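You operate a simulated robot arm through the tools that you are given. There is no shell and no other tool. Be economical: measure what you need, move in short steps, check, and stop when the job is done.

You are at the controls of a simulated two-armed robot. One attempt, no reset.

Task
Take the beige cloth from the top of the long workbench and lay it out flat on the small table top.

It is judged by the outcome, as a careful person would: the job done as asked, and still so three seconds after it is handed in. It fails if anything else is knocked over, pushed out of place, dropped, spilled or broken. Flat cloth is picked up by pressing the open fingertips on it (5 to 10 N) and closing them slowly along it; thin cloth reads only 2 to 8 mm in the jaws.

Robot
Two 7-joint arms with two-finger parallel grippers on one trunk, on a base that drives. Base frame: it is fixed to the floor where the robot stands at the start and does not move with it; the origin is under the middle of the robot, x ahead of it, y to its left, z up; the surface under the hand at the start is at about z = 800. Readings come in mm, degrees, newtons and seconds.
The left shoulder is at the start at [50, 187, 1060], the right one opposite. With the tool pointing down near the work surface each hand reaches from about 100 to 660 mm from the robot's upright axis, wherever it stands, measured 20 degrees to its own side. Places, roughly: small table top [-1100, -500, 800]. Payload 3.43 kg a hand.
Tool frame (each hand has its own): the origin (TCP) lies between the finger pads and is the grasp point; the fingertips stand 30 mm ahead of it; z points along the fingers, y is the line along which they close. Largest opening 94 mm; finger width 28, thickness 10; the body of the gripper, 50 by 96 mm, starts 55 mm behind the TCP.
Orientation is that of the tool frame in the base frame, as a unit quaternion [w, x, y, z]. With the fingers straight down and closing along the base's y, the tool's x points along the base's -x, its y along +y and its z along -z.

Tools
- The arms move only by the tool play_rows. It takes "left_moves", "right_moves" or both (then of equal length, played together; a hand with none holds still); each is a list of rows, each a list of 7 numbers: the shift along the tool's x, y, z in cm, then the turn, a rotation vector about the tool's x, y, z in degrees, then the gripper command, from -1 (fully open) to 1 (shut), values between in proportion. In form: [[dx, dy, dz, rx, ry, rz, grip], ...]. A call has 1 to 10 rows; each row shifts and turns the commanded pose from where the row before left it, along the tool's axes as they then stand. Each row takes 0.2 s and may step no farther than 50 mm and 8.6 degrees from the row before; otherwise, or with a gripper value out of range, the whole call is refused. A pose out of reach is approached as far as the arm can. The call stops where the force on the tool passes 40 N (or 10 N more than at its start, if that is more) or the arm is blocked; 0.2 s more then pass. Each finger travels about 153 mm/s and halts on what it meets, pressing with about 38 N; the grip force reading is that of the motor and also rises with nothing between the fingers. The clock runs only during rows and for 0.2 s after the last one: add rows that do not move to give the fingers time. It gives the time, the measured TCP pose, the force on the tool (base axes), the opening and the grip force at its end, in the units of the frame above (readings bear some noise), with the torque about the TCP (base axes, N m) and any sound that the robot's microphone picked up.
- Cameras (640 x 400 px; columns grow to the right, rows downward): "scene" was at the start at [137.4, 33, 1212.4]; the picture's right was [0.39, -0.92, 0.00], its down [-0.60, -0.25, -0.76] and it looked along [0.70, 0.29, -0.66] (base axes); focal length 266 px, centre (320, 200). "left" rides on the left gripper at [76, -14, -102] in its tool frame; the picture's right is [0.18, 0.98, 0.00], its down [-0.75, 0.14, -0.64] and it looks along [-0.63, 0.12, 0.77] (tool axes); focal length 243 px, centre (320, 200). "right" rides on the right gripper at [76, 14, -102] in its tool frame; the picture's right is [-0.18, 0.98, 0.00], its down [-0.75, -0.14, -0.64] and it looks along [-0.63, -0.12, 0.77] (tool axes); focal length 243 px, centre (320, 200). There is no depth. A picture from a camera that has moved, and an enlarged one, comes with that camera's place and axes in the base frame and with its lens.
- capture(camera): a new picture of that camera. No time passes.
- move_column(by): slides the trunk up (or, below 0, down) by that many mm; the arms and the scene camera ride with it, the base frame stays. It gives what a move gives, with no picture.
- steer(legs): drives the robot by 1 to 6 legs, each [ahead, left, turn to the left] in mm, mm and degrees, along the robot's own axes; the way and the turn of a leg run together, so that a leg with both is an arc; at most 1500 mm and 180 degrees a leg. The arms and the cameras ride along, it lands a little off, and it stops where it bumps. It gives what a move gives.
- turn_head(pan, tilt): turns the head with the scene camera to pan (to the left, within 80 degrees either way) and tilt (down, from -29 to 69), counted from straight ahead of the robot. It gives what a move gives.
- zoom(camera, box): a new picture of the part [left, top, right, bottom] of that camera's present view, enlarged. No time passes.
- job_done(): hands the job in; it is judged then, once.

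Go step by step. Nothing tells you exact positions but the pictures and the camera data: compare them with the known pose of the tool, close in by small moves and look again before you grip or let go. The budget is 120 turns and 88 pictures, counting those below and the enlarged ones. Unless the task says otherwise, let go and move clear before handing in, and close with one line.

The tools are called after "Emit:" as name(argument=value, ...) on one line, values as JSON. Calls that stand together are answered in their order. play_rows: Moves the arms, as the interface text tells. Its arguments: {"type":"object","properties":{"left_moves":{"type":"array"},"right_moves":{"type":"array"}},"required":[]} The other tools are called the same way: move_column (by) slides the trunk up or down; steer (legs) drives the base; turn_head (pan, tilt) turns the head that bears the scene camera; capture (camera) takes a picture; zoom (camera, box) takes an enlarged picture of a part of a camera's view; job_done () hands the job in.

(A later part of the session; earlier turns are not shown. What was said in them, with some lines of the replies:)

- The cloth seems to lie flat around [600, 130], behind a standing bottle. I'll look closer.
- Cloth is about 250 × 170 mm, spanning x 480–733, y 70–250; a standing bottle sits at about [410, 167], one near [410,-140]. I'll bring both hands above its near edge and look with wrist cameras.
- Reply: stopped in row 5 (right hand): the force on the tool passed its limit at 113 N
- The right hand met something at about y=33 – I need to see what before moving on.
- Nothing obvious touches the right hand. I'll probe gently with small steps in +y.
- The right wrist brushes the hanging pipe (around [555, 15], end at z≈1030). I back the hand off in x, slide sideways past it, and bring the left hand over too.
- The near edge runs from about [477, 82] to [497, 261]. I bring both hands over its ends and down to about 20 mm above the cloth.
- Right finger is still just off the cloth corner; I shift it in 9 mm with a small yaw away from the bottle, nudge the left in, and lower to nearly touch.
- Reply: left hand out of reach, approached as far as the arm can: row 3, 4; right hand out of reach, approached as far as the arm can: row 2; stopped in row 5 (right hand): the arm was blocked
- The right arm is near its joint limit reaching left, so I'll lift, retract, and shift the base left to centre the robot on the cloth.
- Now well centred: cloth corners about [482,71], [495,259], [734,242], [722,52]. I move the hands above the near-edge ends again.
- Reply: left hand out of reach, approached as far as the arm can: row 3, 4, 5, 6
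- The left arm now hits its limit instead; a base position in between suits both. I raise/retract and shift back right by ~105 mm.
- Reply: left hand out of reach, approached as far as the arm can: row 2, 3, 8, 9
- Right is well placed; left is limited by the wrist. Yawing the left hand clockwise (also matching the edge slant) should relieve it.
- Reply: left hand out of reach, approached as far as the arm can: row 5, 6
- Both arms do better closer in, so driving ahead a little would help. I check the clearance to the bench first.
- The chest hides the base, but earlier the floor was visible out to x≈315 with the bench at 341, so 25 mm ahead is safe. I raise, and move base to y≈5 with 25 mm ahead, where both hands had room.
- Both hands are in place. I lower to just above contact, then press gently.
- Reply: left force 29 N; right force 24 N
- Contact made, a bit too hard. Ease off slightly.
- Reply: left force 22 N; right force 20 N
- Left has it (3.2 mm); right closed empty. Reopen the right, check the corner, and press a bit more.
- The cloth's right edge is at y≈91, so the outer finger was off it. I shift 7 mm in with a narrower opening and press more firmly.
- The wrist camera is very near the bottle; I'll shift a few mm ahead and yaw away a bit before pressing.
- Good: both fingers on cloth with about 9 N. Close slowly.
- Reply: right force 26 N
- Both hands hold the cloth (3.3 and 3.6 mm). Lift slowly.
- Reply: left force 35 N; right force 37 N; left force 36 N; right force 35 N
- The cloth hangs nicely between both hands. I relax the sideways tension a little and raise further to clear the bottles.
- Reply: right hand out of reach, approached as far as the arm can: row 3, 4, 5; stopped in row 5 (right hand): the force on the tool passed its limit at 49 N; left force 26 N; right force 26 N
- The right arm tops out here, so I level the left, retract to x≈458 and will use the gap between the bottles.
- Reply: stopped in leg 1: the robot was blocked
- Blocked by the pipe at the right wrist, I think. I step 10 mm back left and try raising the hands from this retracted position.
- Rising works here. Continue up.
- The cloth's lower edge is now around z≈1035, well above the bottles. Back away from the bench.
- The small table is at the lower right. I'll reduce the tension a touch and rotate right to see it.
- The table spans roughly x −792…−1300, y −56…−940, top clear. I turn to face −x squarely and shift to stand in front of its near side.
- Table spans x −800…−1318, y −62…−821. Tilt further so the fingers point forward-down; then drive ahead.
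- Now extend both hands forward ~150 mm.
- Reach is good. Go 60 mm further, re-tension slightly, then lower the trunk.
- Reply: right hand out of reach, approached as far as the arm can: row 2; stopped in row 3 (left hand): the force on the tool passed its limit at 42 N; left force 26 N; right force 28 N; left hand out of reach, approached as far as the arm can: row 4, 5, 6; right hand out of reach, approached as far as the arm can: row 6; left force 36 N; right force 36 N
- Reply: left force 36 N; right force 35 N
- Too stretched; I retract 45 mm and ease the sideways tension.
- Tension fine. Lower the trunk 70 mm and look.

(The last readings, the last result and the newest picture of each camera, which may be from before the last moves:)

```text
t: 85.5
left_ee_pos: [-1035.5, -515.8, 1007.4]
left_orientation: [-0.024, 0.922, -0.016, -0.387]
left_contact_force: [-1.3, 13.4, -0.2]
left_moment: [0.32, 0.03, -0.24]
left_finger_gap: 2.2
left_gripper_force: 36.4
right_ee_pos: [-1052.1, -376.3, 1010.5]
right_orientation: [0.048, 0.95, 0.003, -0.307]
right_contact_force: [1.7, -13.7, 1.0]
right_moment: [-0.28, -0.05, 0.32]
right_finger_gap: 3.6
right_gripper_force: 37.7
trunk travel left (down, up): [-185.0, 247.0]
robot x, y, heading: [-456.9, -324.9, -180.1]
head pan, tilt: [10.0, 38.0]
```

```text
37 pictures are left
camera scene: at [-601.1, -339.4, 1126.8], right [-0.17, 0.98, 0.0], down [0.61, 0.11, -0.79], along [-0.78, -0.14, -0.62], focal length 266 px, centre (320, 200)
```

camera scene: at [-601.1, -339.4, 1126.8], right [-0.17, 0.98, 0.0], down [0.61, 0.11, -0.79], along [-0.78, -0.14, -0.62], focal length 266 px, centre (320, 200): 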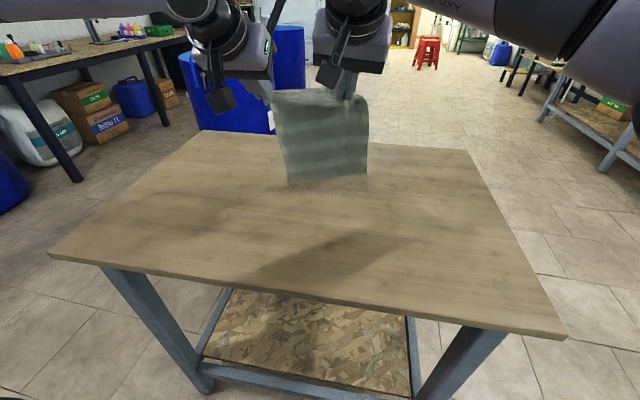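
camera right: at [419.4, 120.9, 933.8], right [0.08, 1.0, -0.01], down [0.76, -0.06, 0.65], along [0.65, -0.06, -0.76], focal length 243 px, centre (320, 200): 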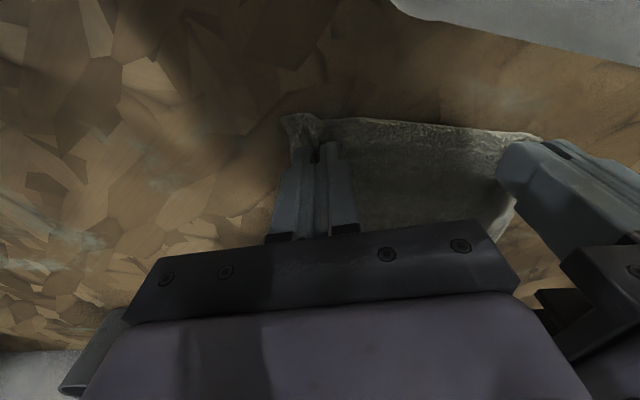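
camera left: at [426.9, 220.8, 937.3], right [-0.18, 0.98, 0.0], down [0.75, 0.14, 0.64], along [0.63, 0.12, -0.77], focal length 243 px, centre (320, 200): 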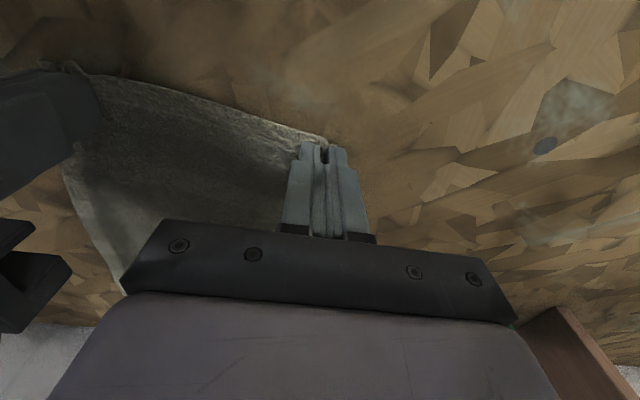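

The bottom edge is ~28 mm above the table. I lower until it touches, then move back-and-down so it lays from its far edge toward me.

Emit:
play_rows(left_moves=[[1.07, 0, 1.05, 0, 0, 0, 1], [1.07, 0, 1.05, 0, 0, 0, 1], [2.115, 0, -0.725, 0, 0, 0, 1], [2.12, 0, -0.02, 0, 0, 0, 1], [2.12, 0, -0.02, 0, 0, 0, 1], [0, 0, 0, 0, 0, 0, 1]], right_moves=[[0.88, 0, 1.21, 0, 0, 0, 1], [0.88, 0, 1.21, 0, 0, 0, 1], [2.207, 0, -0.36, 0, 0, 0, 1], [2.094, 0, 0.34, 0, 0, 0, 1], [2.094, 0, 0.34, 0, 0, 0, 1], [0, 0, 0, 0, 0, 0, 1]])

Emit:
capture(camera="scene")

```text
t: 86.9
left_ee_pos: [-984.9, -518.8, 937.5]
left_orientation: [-0.024, 0.922, -0.017, -0.387]
left_contact_force: [-1.0, 8.3, 1.3]
left_moment: [0.19, 0.0, -0.12]
left_finger_gap: 2.0
left_gripper_force: 37.0
right_ee_pos: [-1001.5, -380.4, 942.3]
right_orientation: [0.049, 0.951, 0.003, -0.306]
right_contact_force: [0.6, -7.8, -0.4]
right_moment: [-0.19, -0.04, 0.21]
right_finger_gap: 3.5
right_gripper_force: 38.1
trunk travel left (down, up): [-185.0, 247.0]
robot x, y, heading: [-459.1, -325.6, -180.0]
head pan, tilt: [10.0, 38.0]
```

```text
36 pictures are left
camera scene: at [-601.1, -339.5, 1126.8], right [-0.17, 0.98, 0.0], down [0.61, 0.11, -0.79], along [-0.78, -0.14, -0.62], focal length 266 px, centre (320, 200)
```

scene: 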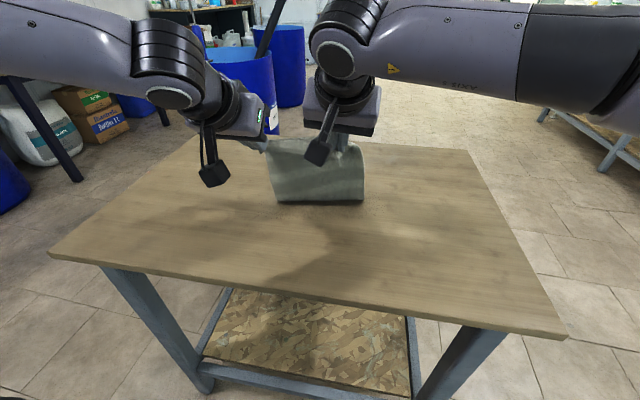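

It's curling the right way (far edge ahead). Continue.

Emit:
play_rows(left_moves=[[2.12, 0, -0.02, 0, 0, 0, 1], [2.12, 0, -0.02, 0, 0, 0, 1], [2.12, 0, -0.02, 0, 0, 0, 1], [2.12, 0, -0.02, 0, 0, 0, 1], [0, 0, 0, 0, 0, 0, 1]], right_moves=[[2.094, 0, 0.34, 0, 0, 0, 1], [2.094, 0, 0.34, 0, 0, 0, 1], [2.094, 0, 0.34, 0, 0, 0, 1], [2.094, 0, 0.34, 0, 0, 0, 1], [0, 0, 0, 0, 0, 0, 1]])

Emit:
capture(camera="scene")

```text
t: 88.1
left_ee_pos: [-924.9, -518.2, 875.6]
left_orientation: [-0.024, 0.922, -0.017, -0.386]
left_contact_force: [-0.5, 4.5, -0.6]
left_moment: [0.08, 0.02, -0.05]
left_finger_gap: 2.2
left_gripper_force: 36.4
right_ee_pos: [-942.7, -384.4, 881.6]
right_orientation: [0.049, 0.95, 0.003, -0.308]
right_contact_force: [0.6, -3.9, -0.4]
right_moment: [-0.09, 0.0, 0.13]
right_finger_gap: 3.6
right_gripper_force: 37.4
trunk travel left (down, up): [-185.0, 247.0]
robot x, y, heading: [-458.7, -324.3, -180.0]
head pan, tilt: [10.0, 38.0]
```

```text
35 pictures are left
camera scene: at [-601.1, -339.5, 1126.8], right [-0.17, 0.98, 0.0], down [0.61, 0.11, -0.79], along [-0.78, -0.14, -0.62], focal length 266 px, centre (320, 200)
```

scene: 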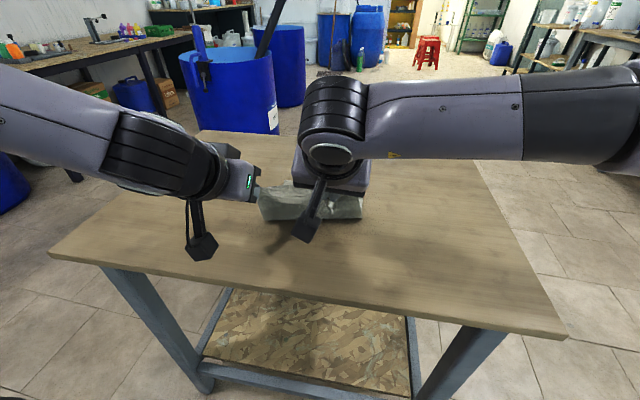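

Emit:
play_rows(left_moves=[[2.33, 0, -0.51, 0, 0, 0, 1], [2.33, 0, -0.51, 0, 0, 0, 1], [1.95, 0, -0.88, 0, 0, 0, 1], [0, 0, 0, 0, 0, 0, 1]], right_moves=[[2.38, 0, -0.11, 0, 0, 0, 1], [2.38, 0, -0.11, 0, 0, 0, 1], [2.2, 0, -0.4, 0, 0, 0, 1], [0, 0, 0, 0, 0, 0, 1]])

Emit:
capture(camera="scene")

Emit:
capture(camera="right")

```text
t: 89.1
left_ee_pos: [-865.3, -518.3, 844.3]
left_orientation: [-0.023, 0.922, -0.017, -0.387]
left_contact_force: [-1.1, 4.6, -0.7]
left_moment: [0.09, -0.01, -0.01]
left_finger_gap: 2.1
left_gripper_force: 37.3
right_ee_pos: [-882.6, -384.4, 847.0]
right_orientation: [0.048, 0.95, 0.003, -0.309]
right_contact_force: [0.0, -4.2, -0.6]
right_moment: [-0.06, 0.03, 0.12]
right_finger_gap: 3.5
right_gripper_force: 38.1
trunk travel left (down, up): [-185.0, 247.0]
robot x, y, heading: [-458.6, -324.3, -180.0]
head pan, tilt: [10.0, 38.0]
```

```text
34 pictures are left
camera scene: at [-601.1, -339.5, 1126.8], right [-0.17, 0.98, 0.0], down [0.61, 0.11, -0.79], along [-0.78, -0.14, -0.62], focal length 266 px, centre (320, 200)
```

scene: 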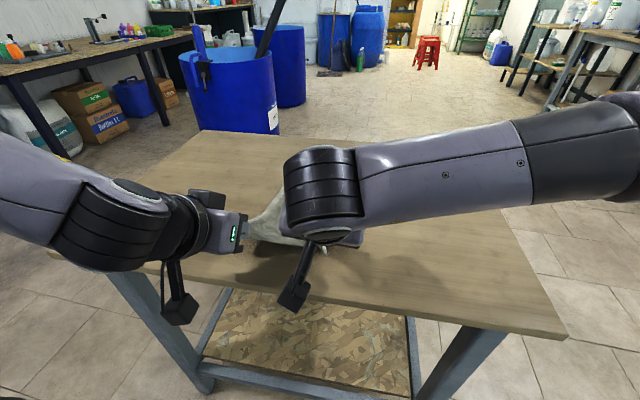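

```text
33 pictures are left
camera right: at [-759.4, -390.6, 885.1], right [-0.11, -0.97, 0.2], down [-0.24, 0.22, 0.95], along [-0.96, 0.06, -0.26], focal length 243 px, centre (320, 200)
```

right: 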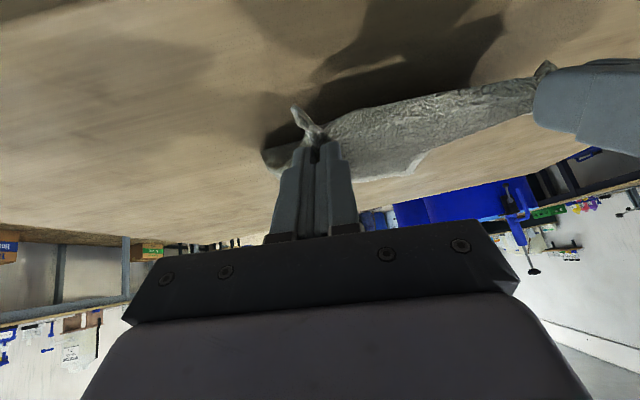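

Nearly down. A last pull back of ~20 mm with the edge lowered to the table.

Emit:
play_rows(left_moves=[[0.88, 0, -0.54, 0, 0, 0, 1], [0.88, 0, -0.54, 0, 0, 0, 1], [0.21, 0, 0.21, 0, 0, 0, 1], [0, 0, 0, 0, 0, 0, 1]], right_moves=[[0.96, 0, -0.38, 0, 0, 0, 1], [0.96, 0, -0.38, 0, 0, 0, 1], [0.3, 0, 0.4, 0, 0, 0, 1], [0, 0, 0, 0, 0, 0, 1]])

Emit:
capture(camera="left")

```text
t: 90.1
left_ee_pos: [-858.1, -518.9, 838.5]
left_orientation: [-0.024, 0.922, -0.017, -0.386]
left_contact_force: [-0.9, 2.6, -0.2]
left_moment: [0.05, 0.0, 0.01]
left_finger_gap: 2.1
left_gripper_force: 37.4
left hand out of reach, approached as far as the arm can: row 1, 2
right_ee_pos: [-862.7, -385.8, 836.6]
right_orientation: [0.049, 0.95, 0.003, -0.307]
right_contact_force: [-0.4, -2.5, 0.2]
right_moment: [-0.05, 0.0, 0.09]
right_finger_gap: 3.7
right_gripper_force: 38.3
trunk travel left (down, up): [-185.0, 247.0]
robot x, y, heading: [-457.6, -320.2, -180.0]
head pan, tilt: [10.0, 38.0]
```

```text
32 pictures are left
camera left: at [-731.8, -511.5, 856.6], right [0.08, -0.98, -0.16], down [-0.08, -0.17, 0.98], along [-0.99, -0.07, -0.09], focal length 243 px, centre (320, 200)
```

left: 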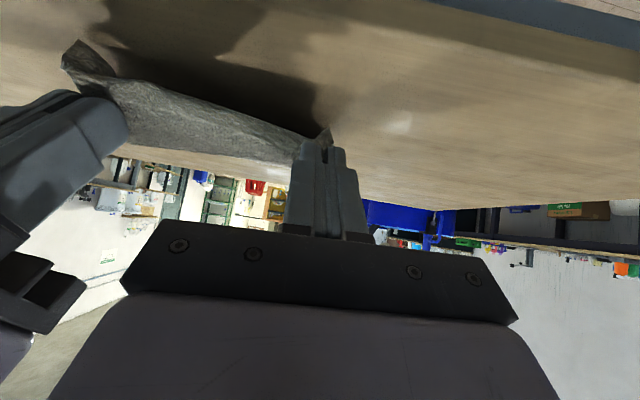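

Lower the last few mm and open gently.

Emit:
play_rows(left_moves=[[0.3, 0, 0.3, 0, 0, 0, 1], [0, 0, 0, 0, 0, 0, 1], [0, 0, 0, 0, 0, 0, 0.85], [0, 0, 0, 0, 0, 0, 0.7], [0, 0, 0, 0, 0, 0, 0.5], [0, 0, 0, 0, 0, 0, 0.5]], right_moves=[[0.12, 0, 0.16, 0, 0, 0, 1], [0, 0, 0, 0, 0, 0, 1], [0, 0, 0, 0, 0, 0, 0.85], [0, 0, 0, 0, 0, 0, 0.7], [0, 0, 0, 0, 0, 0, 0.5], [0, 0, 0, 0, 0, 0, 0.5]])

Emit:
capture(camera="left")

Emit:
capture(camera="right")

```text
t: 91.5
left_ee_pos: [-858.6, -519.5, 833.5]
left_orientation: [-0.024, 0.922, -0.016, -0.387]
left_contact_force: [0.1, 0.0, 0.4]
left_moment: [-0.02, 0.02, -0.01]
left_finger_gap: 23.2
left_gripper_force: 0.0
right_ee_pos: [-861.4, -384.7, 834.0]
right_orientation: [0.048, 0.95, 0.003, -0.307]
right_contact_force: [0.1, 0.4, 0.1]
right_moment: [-0.01, 0.02, 0.0]
right_finger_gap: 23.4
right_gripper_force: 0.0
trunk travel left (down, up): [-185.0, 247.0]
robot x, y, heading: [-457.1, -326.0, -179.9]
head pan, tilt: [10.0, 38.0]
```

```text
31 pictures are left
camera left: at [-731.7, -511.2, 852.3], right [0.08, -0.98, -0.16], down [-0.08, -0.17, 0.98], along [-0.99, -0.07, -0.09], focal length 243 px, centre (320, 200)
```

left: 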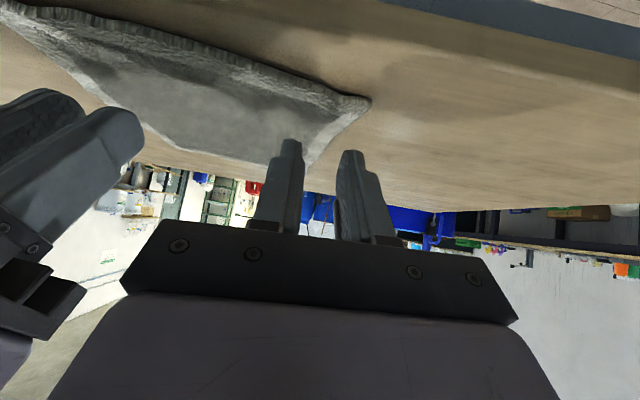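

```text
30 pictures are left
camera right: at [-739.0, -391.3, 872.9], right [-0.11, -0.97, 0.2], down [-0.24, 0.22, 0.95], along [-0.96, 0.06, -0.26], focal length 243 px, centre (320, 200)
```

right: 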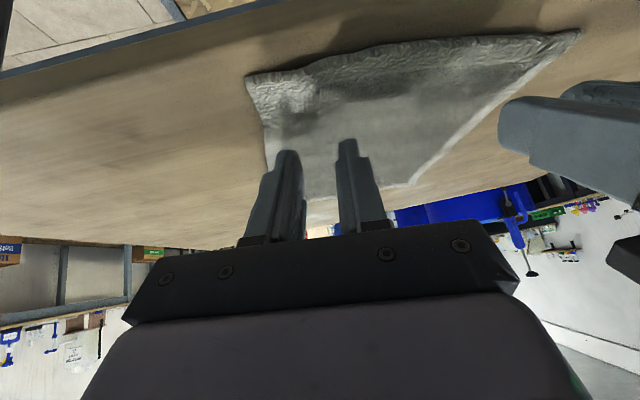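

Released and it settled. Lift straight up and look.

Emit:
play_rows(left_moves=[[-0.71, 0, -0.7, 0, 0, 0, 0.5], [-1.43, 0, -1.4, 0, 0, 0, 0.5], [-2.14, 0, -2.1, 0, 0, 0, 0.5], [-2.14, 0, -2.1, 0, 0, 0, 0.5], [-2.14, 0, -2.1, 0, 0, 0, 0.5], [0, 0, 0, 0, 0, 0, 0.5]], right_moves=[[-0.58, 0, -0.81, 0, 0, 0, 0.5], [-1.17, 0, -1.62, 0, 0, 0, 0.5], [-1.755, 0, -2.43, 0, 0, 0, 0.5], [-1.755, 0, -2.43, 0, 0, 0, 0.5], [-1.755, 0, -2.43, 0, 0, 0, 0.5], [0, 0, 0, 0, 0, 0, 0.5]])

Emit:
steer(legs=[[-250, 0, 0]])

Emit:
capture(camera="scene")

```text
t: 92.9
left_ee_pos: [-857.2, -522.7, 953.3]
left_orientation: [-0.024, 0.922, -0.016, -0.386]
left_contact_force: [0.1, -0.1, 0.9]
left_moment: [0.03, 0.0, 0.02]
left_finger_gap: 23.3
left_gripper_force: 0.2
right_ee_pos: [-862.1, -375.7, 954.7]
right_orientation: [0.048, 0.95, 0.003, -0.307]
right_contact_force: [-0.2, -0.6, 0.1]
right_moment: [0.02, -0.02, -0.02]
right_finger_gap: 23.5
right_gripper_force: 0.1
trunk travel left (down, up): [-185.0, 247.0]
robot x, y, heading: [-459.8, -323.5, -179.9]
head pan, tilt: [10.0, 38.0]
```

```text
t: 94.7
left_ee_pos: [-609.7, -523.8, 954.2]
left_orientation: [-0.023, 0.922, -0.015, -0.386]
left_contact_force: [0.0, -0.7, -0.7]
left_moment: [-0.02, 0.0, 0.03]
left_finger_gap: 23.5
left_gripper_force: 0.1
right_ee_pos: [-613.3, -376.3, 954.4]
right_orientation: [0.048, 0.95, 0.005, -0.308]
right_contact_force: [-0.5, -0.9, -0.2]
right_moment: [0.0, 0.0, 0.02]
right_finger_gap: 23.4
right_gripper_force: 0.2
trunk travel left (down, up): [-185.0, 247.0]
robot x, y, heading: [-212.0, -324.0, -179.8]
head pan, tilt: [10.0, 38.0]
```

```text
29 pictures are left
camera scene: at [-352.7, -339.2, 1126.8], right [-0.18, 0.98, 0.0], down [0.61, 0.11, -0.79], along [-0.78, -0.14, -0.62], focal length 266 px, centre (320, 200)
```

scene: 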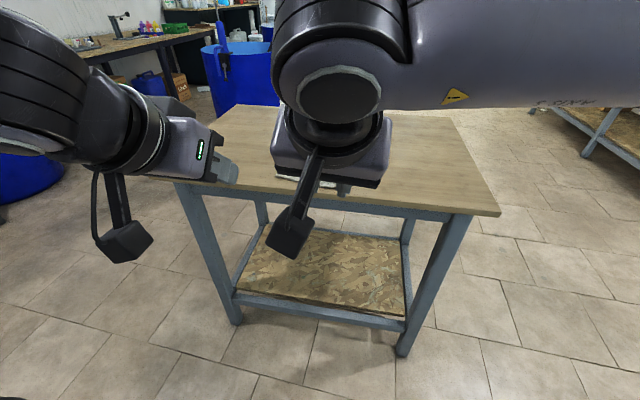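

Hands clear; I spread the arms aside to see the cloth.

Emit:
play_rows(left_moves=[[0, 4, 0, 0, 0, 0, 0.5], [0, 4, 0, 0, 0, 0, 0.5], [0, 4, 0, 0, 0, 0, 0.5], [0, 0, 0, 0, 0, 0, 0.5]], right_moves=[[0, -5, 0, 0, 0, 0, 0.5], [0, -5, 0, 0, 0, 0, 0.5], [0, -5, 0, 0, 0, 0, 0.5], [0, -5, 0, 0, 0, 0, 0.5]])

Emit:
move_column(by=200)

Emit:
capture(camera="scene")

Emit:
capture(camera="left")

```text
t: 95.7
left_ee_pos: [-614.1, -642.3, 949.4]
left_orientation: [-0.023, 0.922, -0.015, -0.387]
left_contact_force: [-1.2, -0.9, -0.4]
left_moment: [0.01, -0.02, -0.02]
left_finger_gap: 23.6
left_gripper_force: 0.0
right_ee_pos: [-620.7, -176.0, 936.1]
right_orientation: [0.049, 0.95, 0.005, -0.307]
right_contact_force: [0.1, -0.3, -1.0]
right_moment: [-0.01, 0.0, -0.04]
right_finger_gap: 23.3
right_gripper_force: 0.2
trunk travel left (down, up): [-185.0, 247.0]
robot x, y, heading: [-207.1, -325.0, -179.5]
head pan, tilt: [10.0, 38.0]
```

```text
t: 97.9
left_ee_pos: [-613.9, -642.3, 1148.5]
left_orientation: [-0.023, 0.922, -0.014, -0.386]
left_contact_force: [0.4, 0.5, -0.2]
left_moment: [0.02, 0.0, 0.01]
left_finger_gap: 23.6
left_gripper_force: 0.0
right_ee_pos: [-622.0, -174.9, 1135.4]
right_orientation: [0.049, 0.951, 0.005, -0.307]
right_contact_force: [-0.2, -0.9, -0.6]
right_moment: [0.02, -0.03, -0.02]
right_finger_gap: 23.5
right_gripper_force: 0.2
trunk travel left (down, up): [-385.0, 47.0]
robot x, y, heading: [-210.6, -324.1, -179.8]
head pan, tilt: [10.0, 38.0]
```

```text
28 pictures are left
camera scene: at [-352.9, -339.3, 1326.7], right [-0.18, 0.98, 0.0], down [0.61, 0.11, -0.79], along [-0.78, -0.14, -0.62], focal length 266 px, centre (320, 200)
```

scene: 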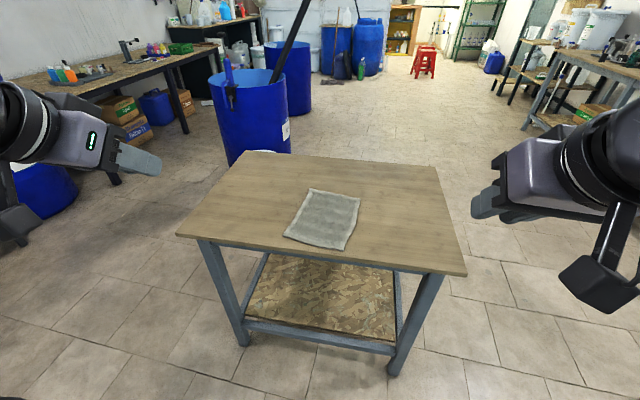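

```text
27 pictures are left
camera left: at [-487.6, -634.3, 1167.5], right [0.09, -0.98, -0.16], down [-0.08, -0.17, 0.98], along [-0.99, -0.07, -0.09], focal length 243 px, centre (320, 200)
```

left: 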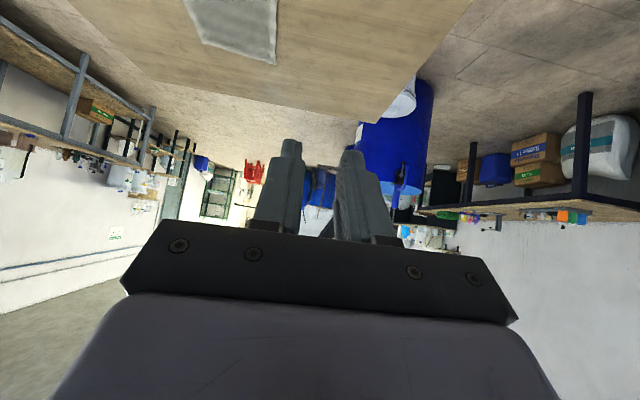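

Very flat on the table. One close-up to check the near corner.

Emit:
zoom(camera="scene", box=[264, 175, 384, 260])

```text
4.71 times, centred on (324, 218) of scene
camera zoom: at [-352.9, -339.3, 1326.7], right [-0.18, 0.98, 0.0], down [0.61, 0.11, -0.79], along [-0.78, -0.14, -0.62], focal length 1254 px, centre (301, 118)
```

zoom: 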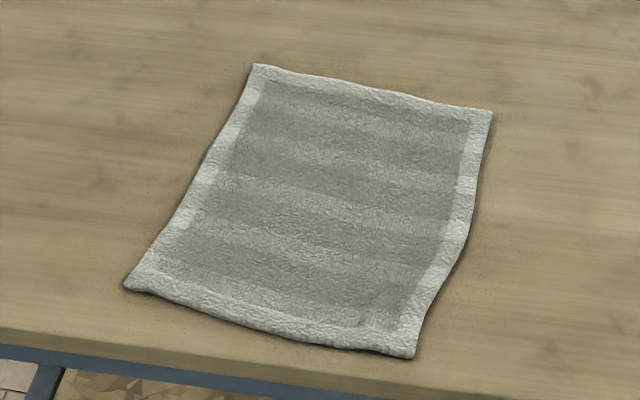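

The cloth lies fully spread, flat and wholly on the small table, and the hands are clear, so I'm handing in.

Emit:
job_done()

```text
The job is handed in.
```

The beige cloth is off the workbench and lies flat, fully spread, on the small table top; I saw nothing knocked over or moved, though the right wrist bumped what I took to be a pipe above the bench.
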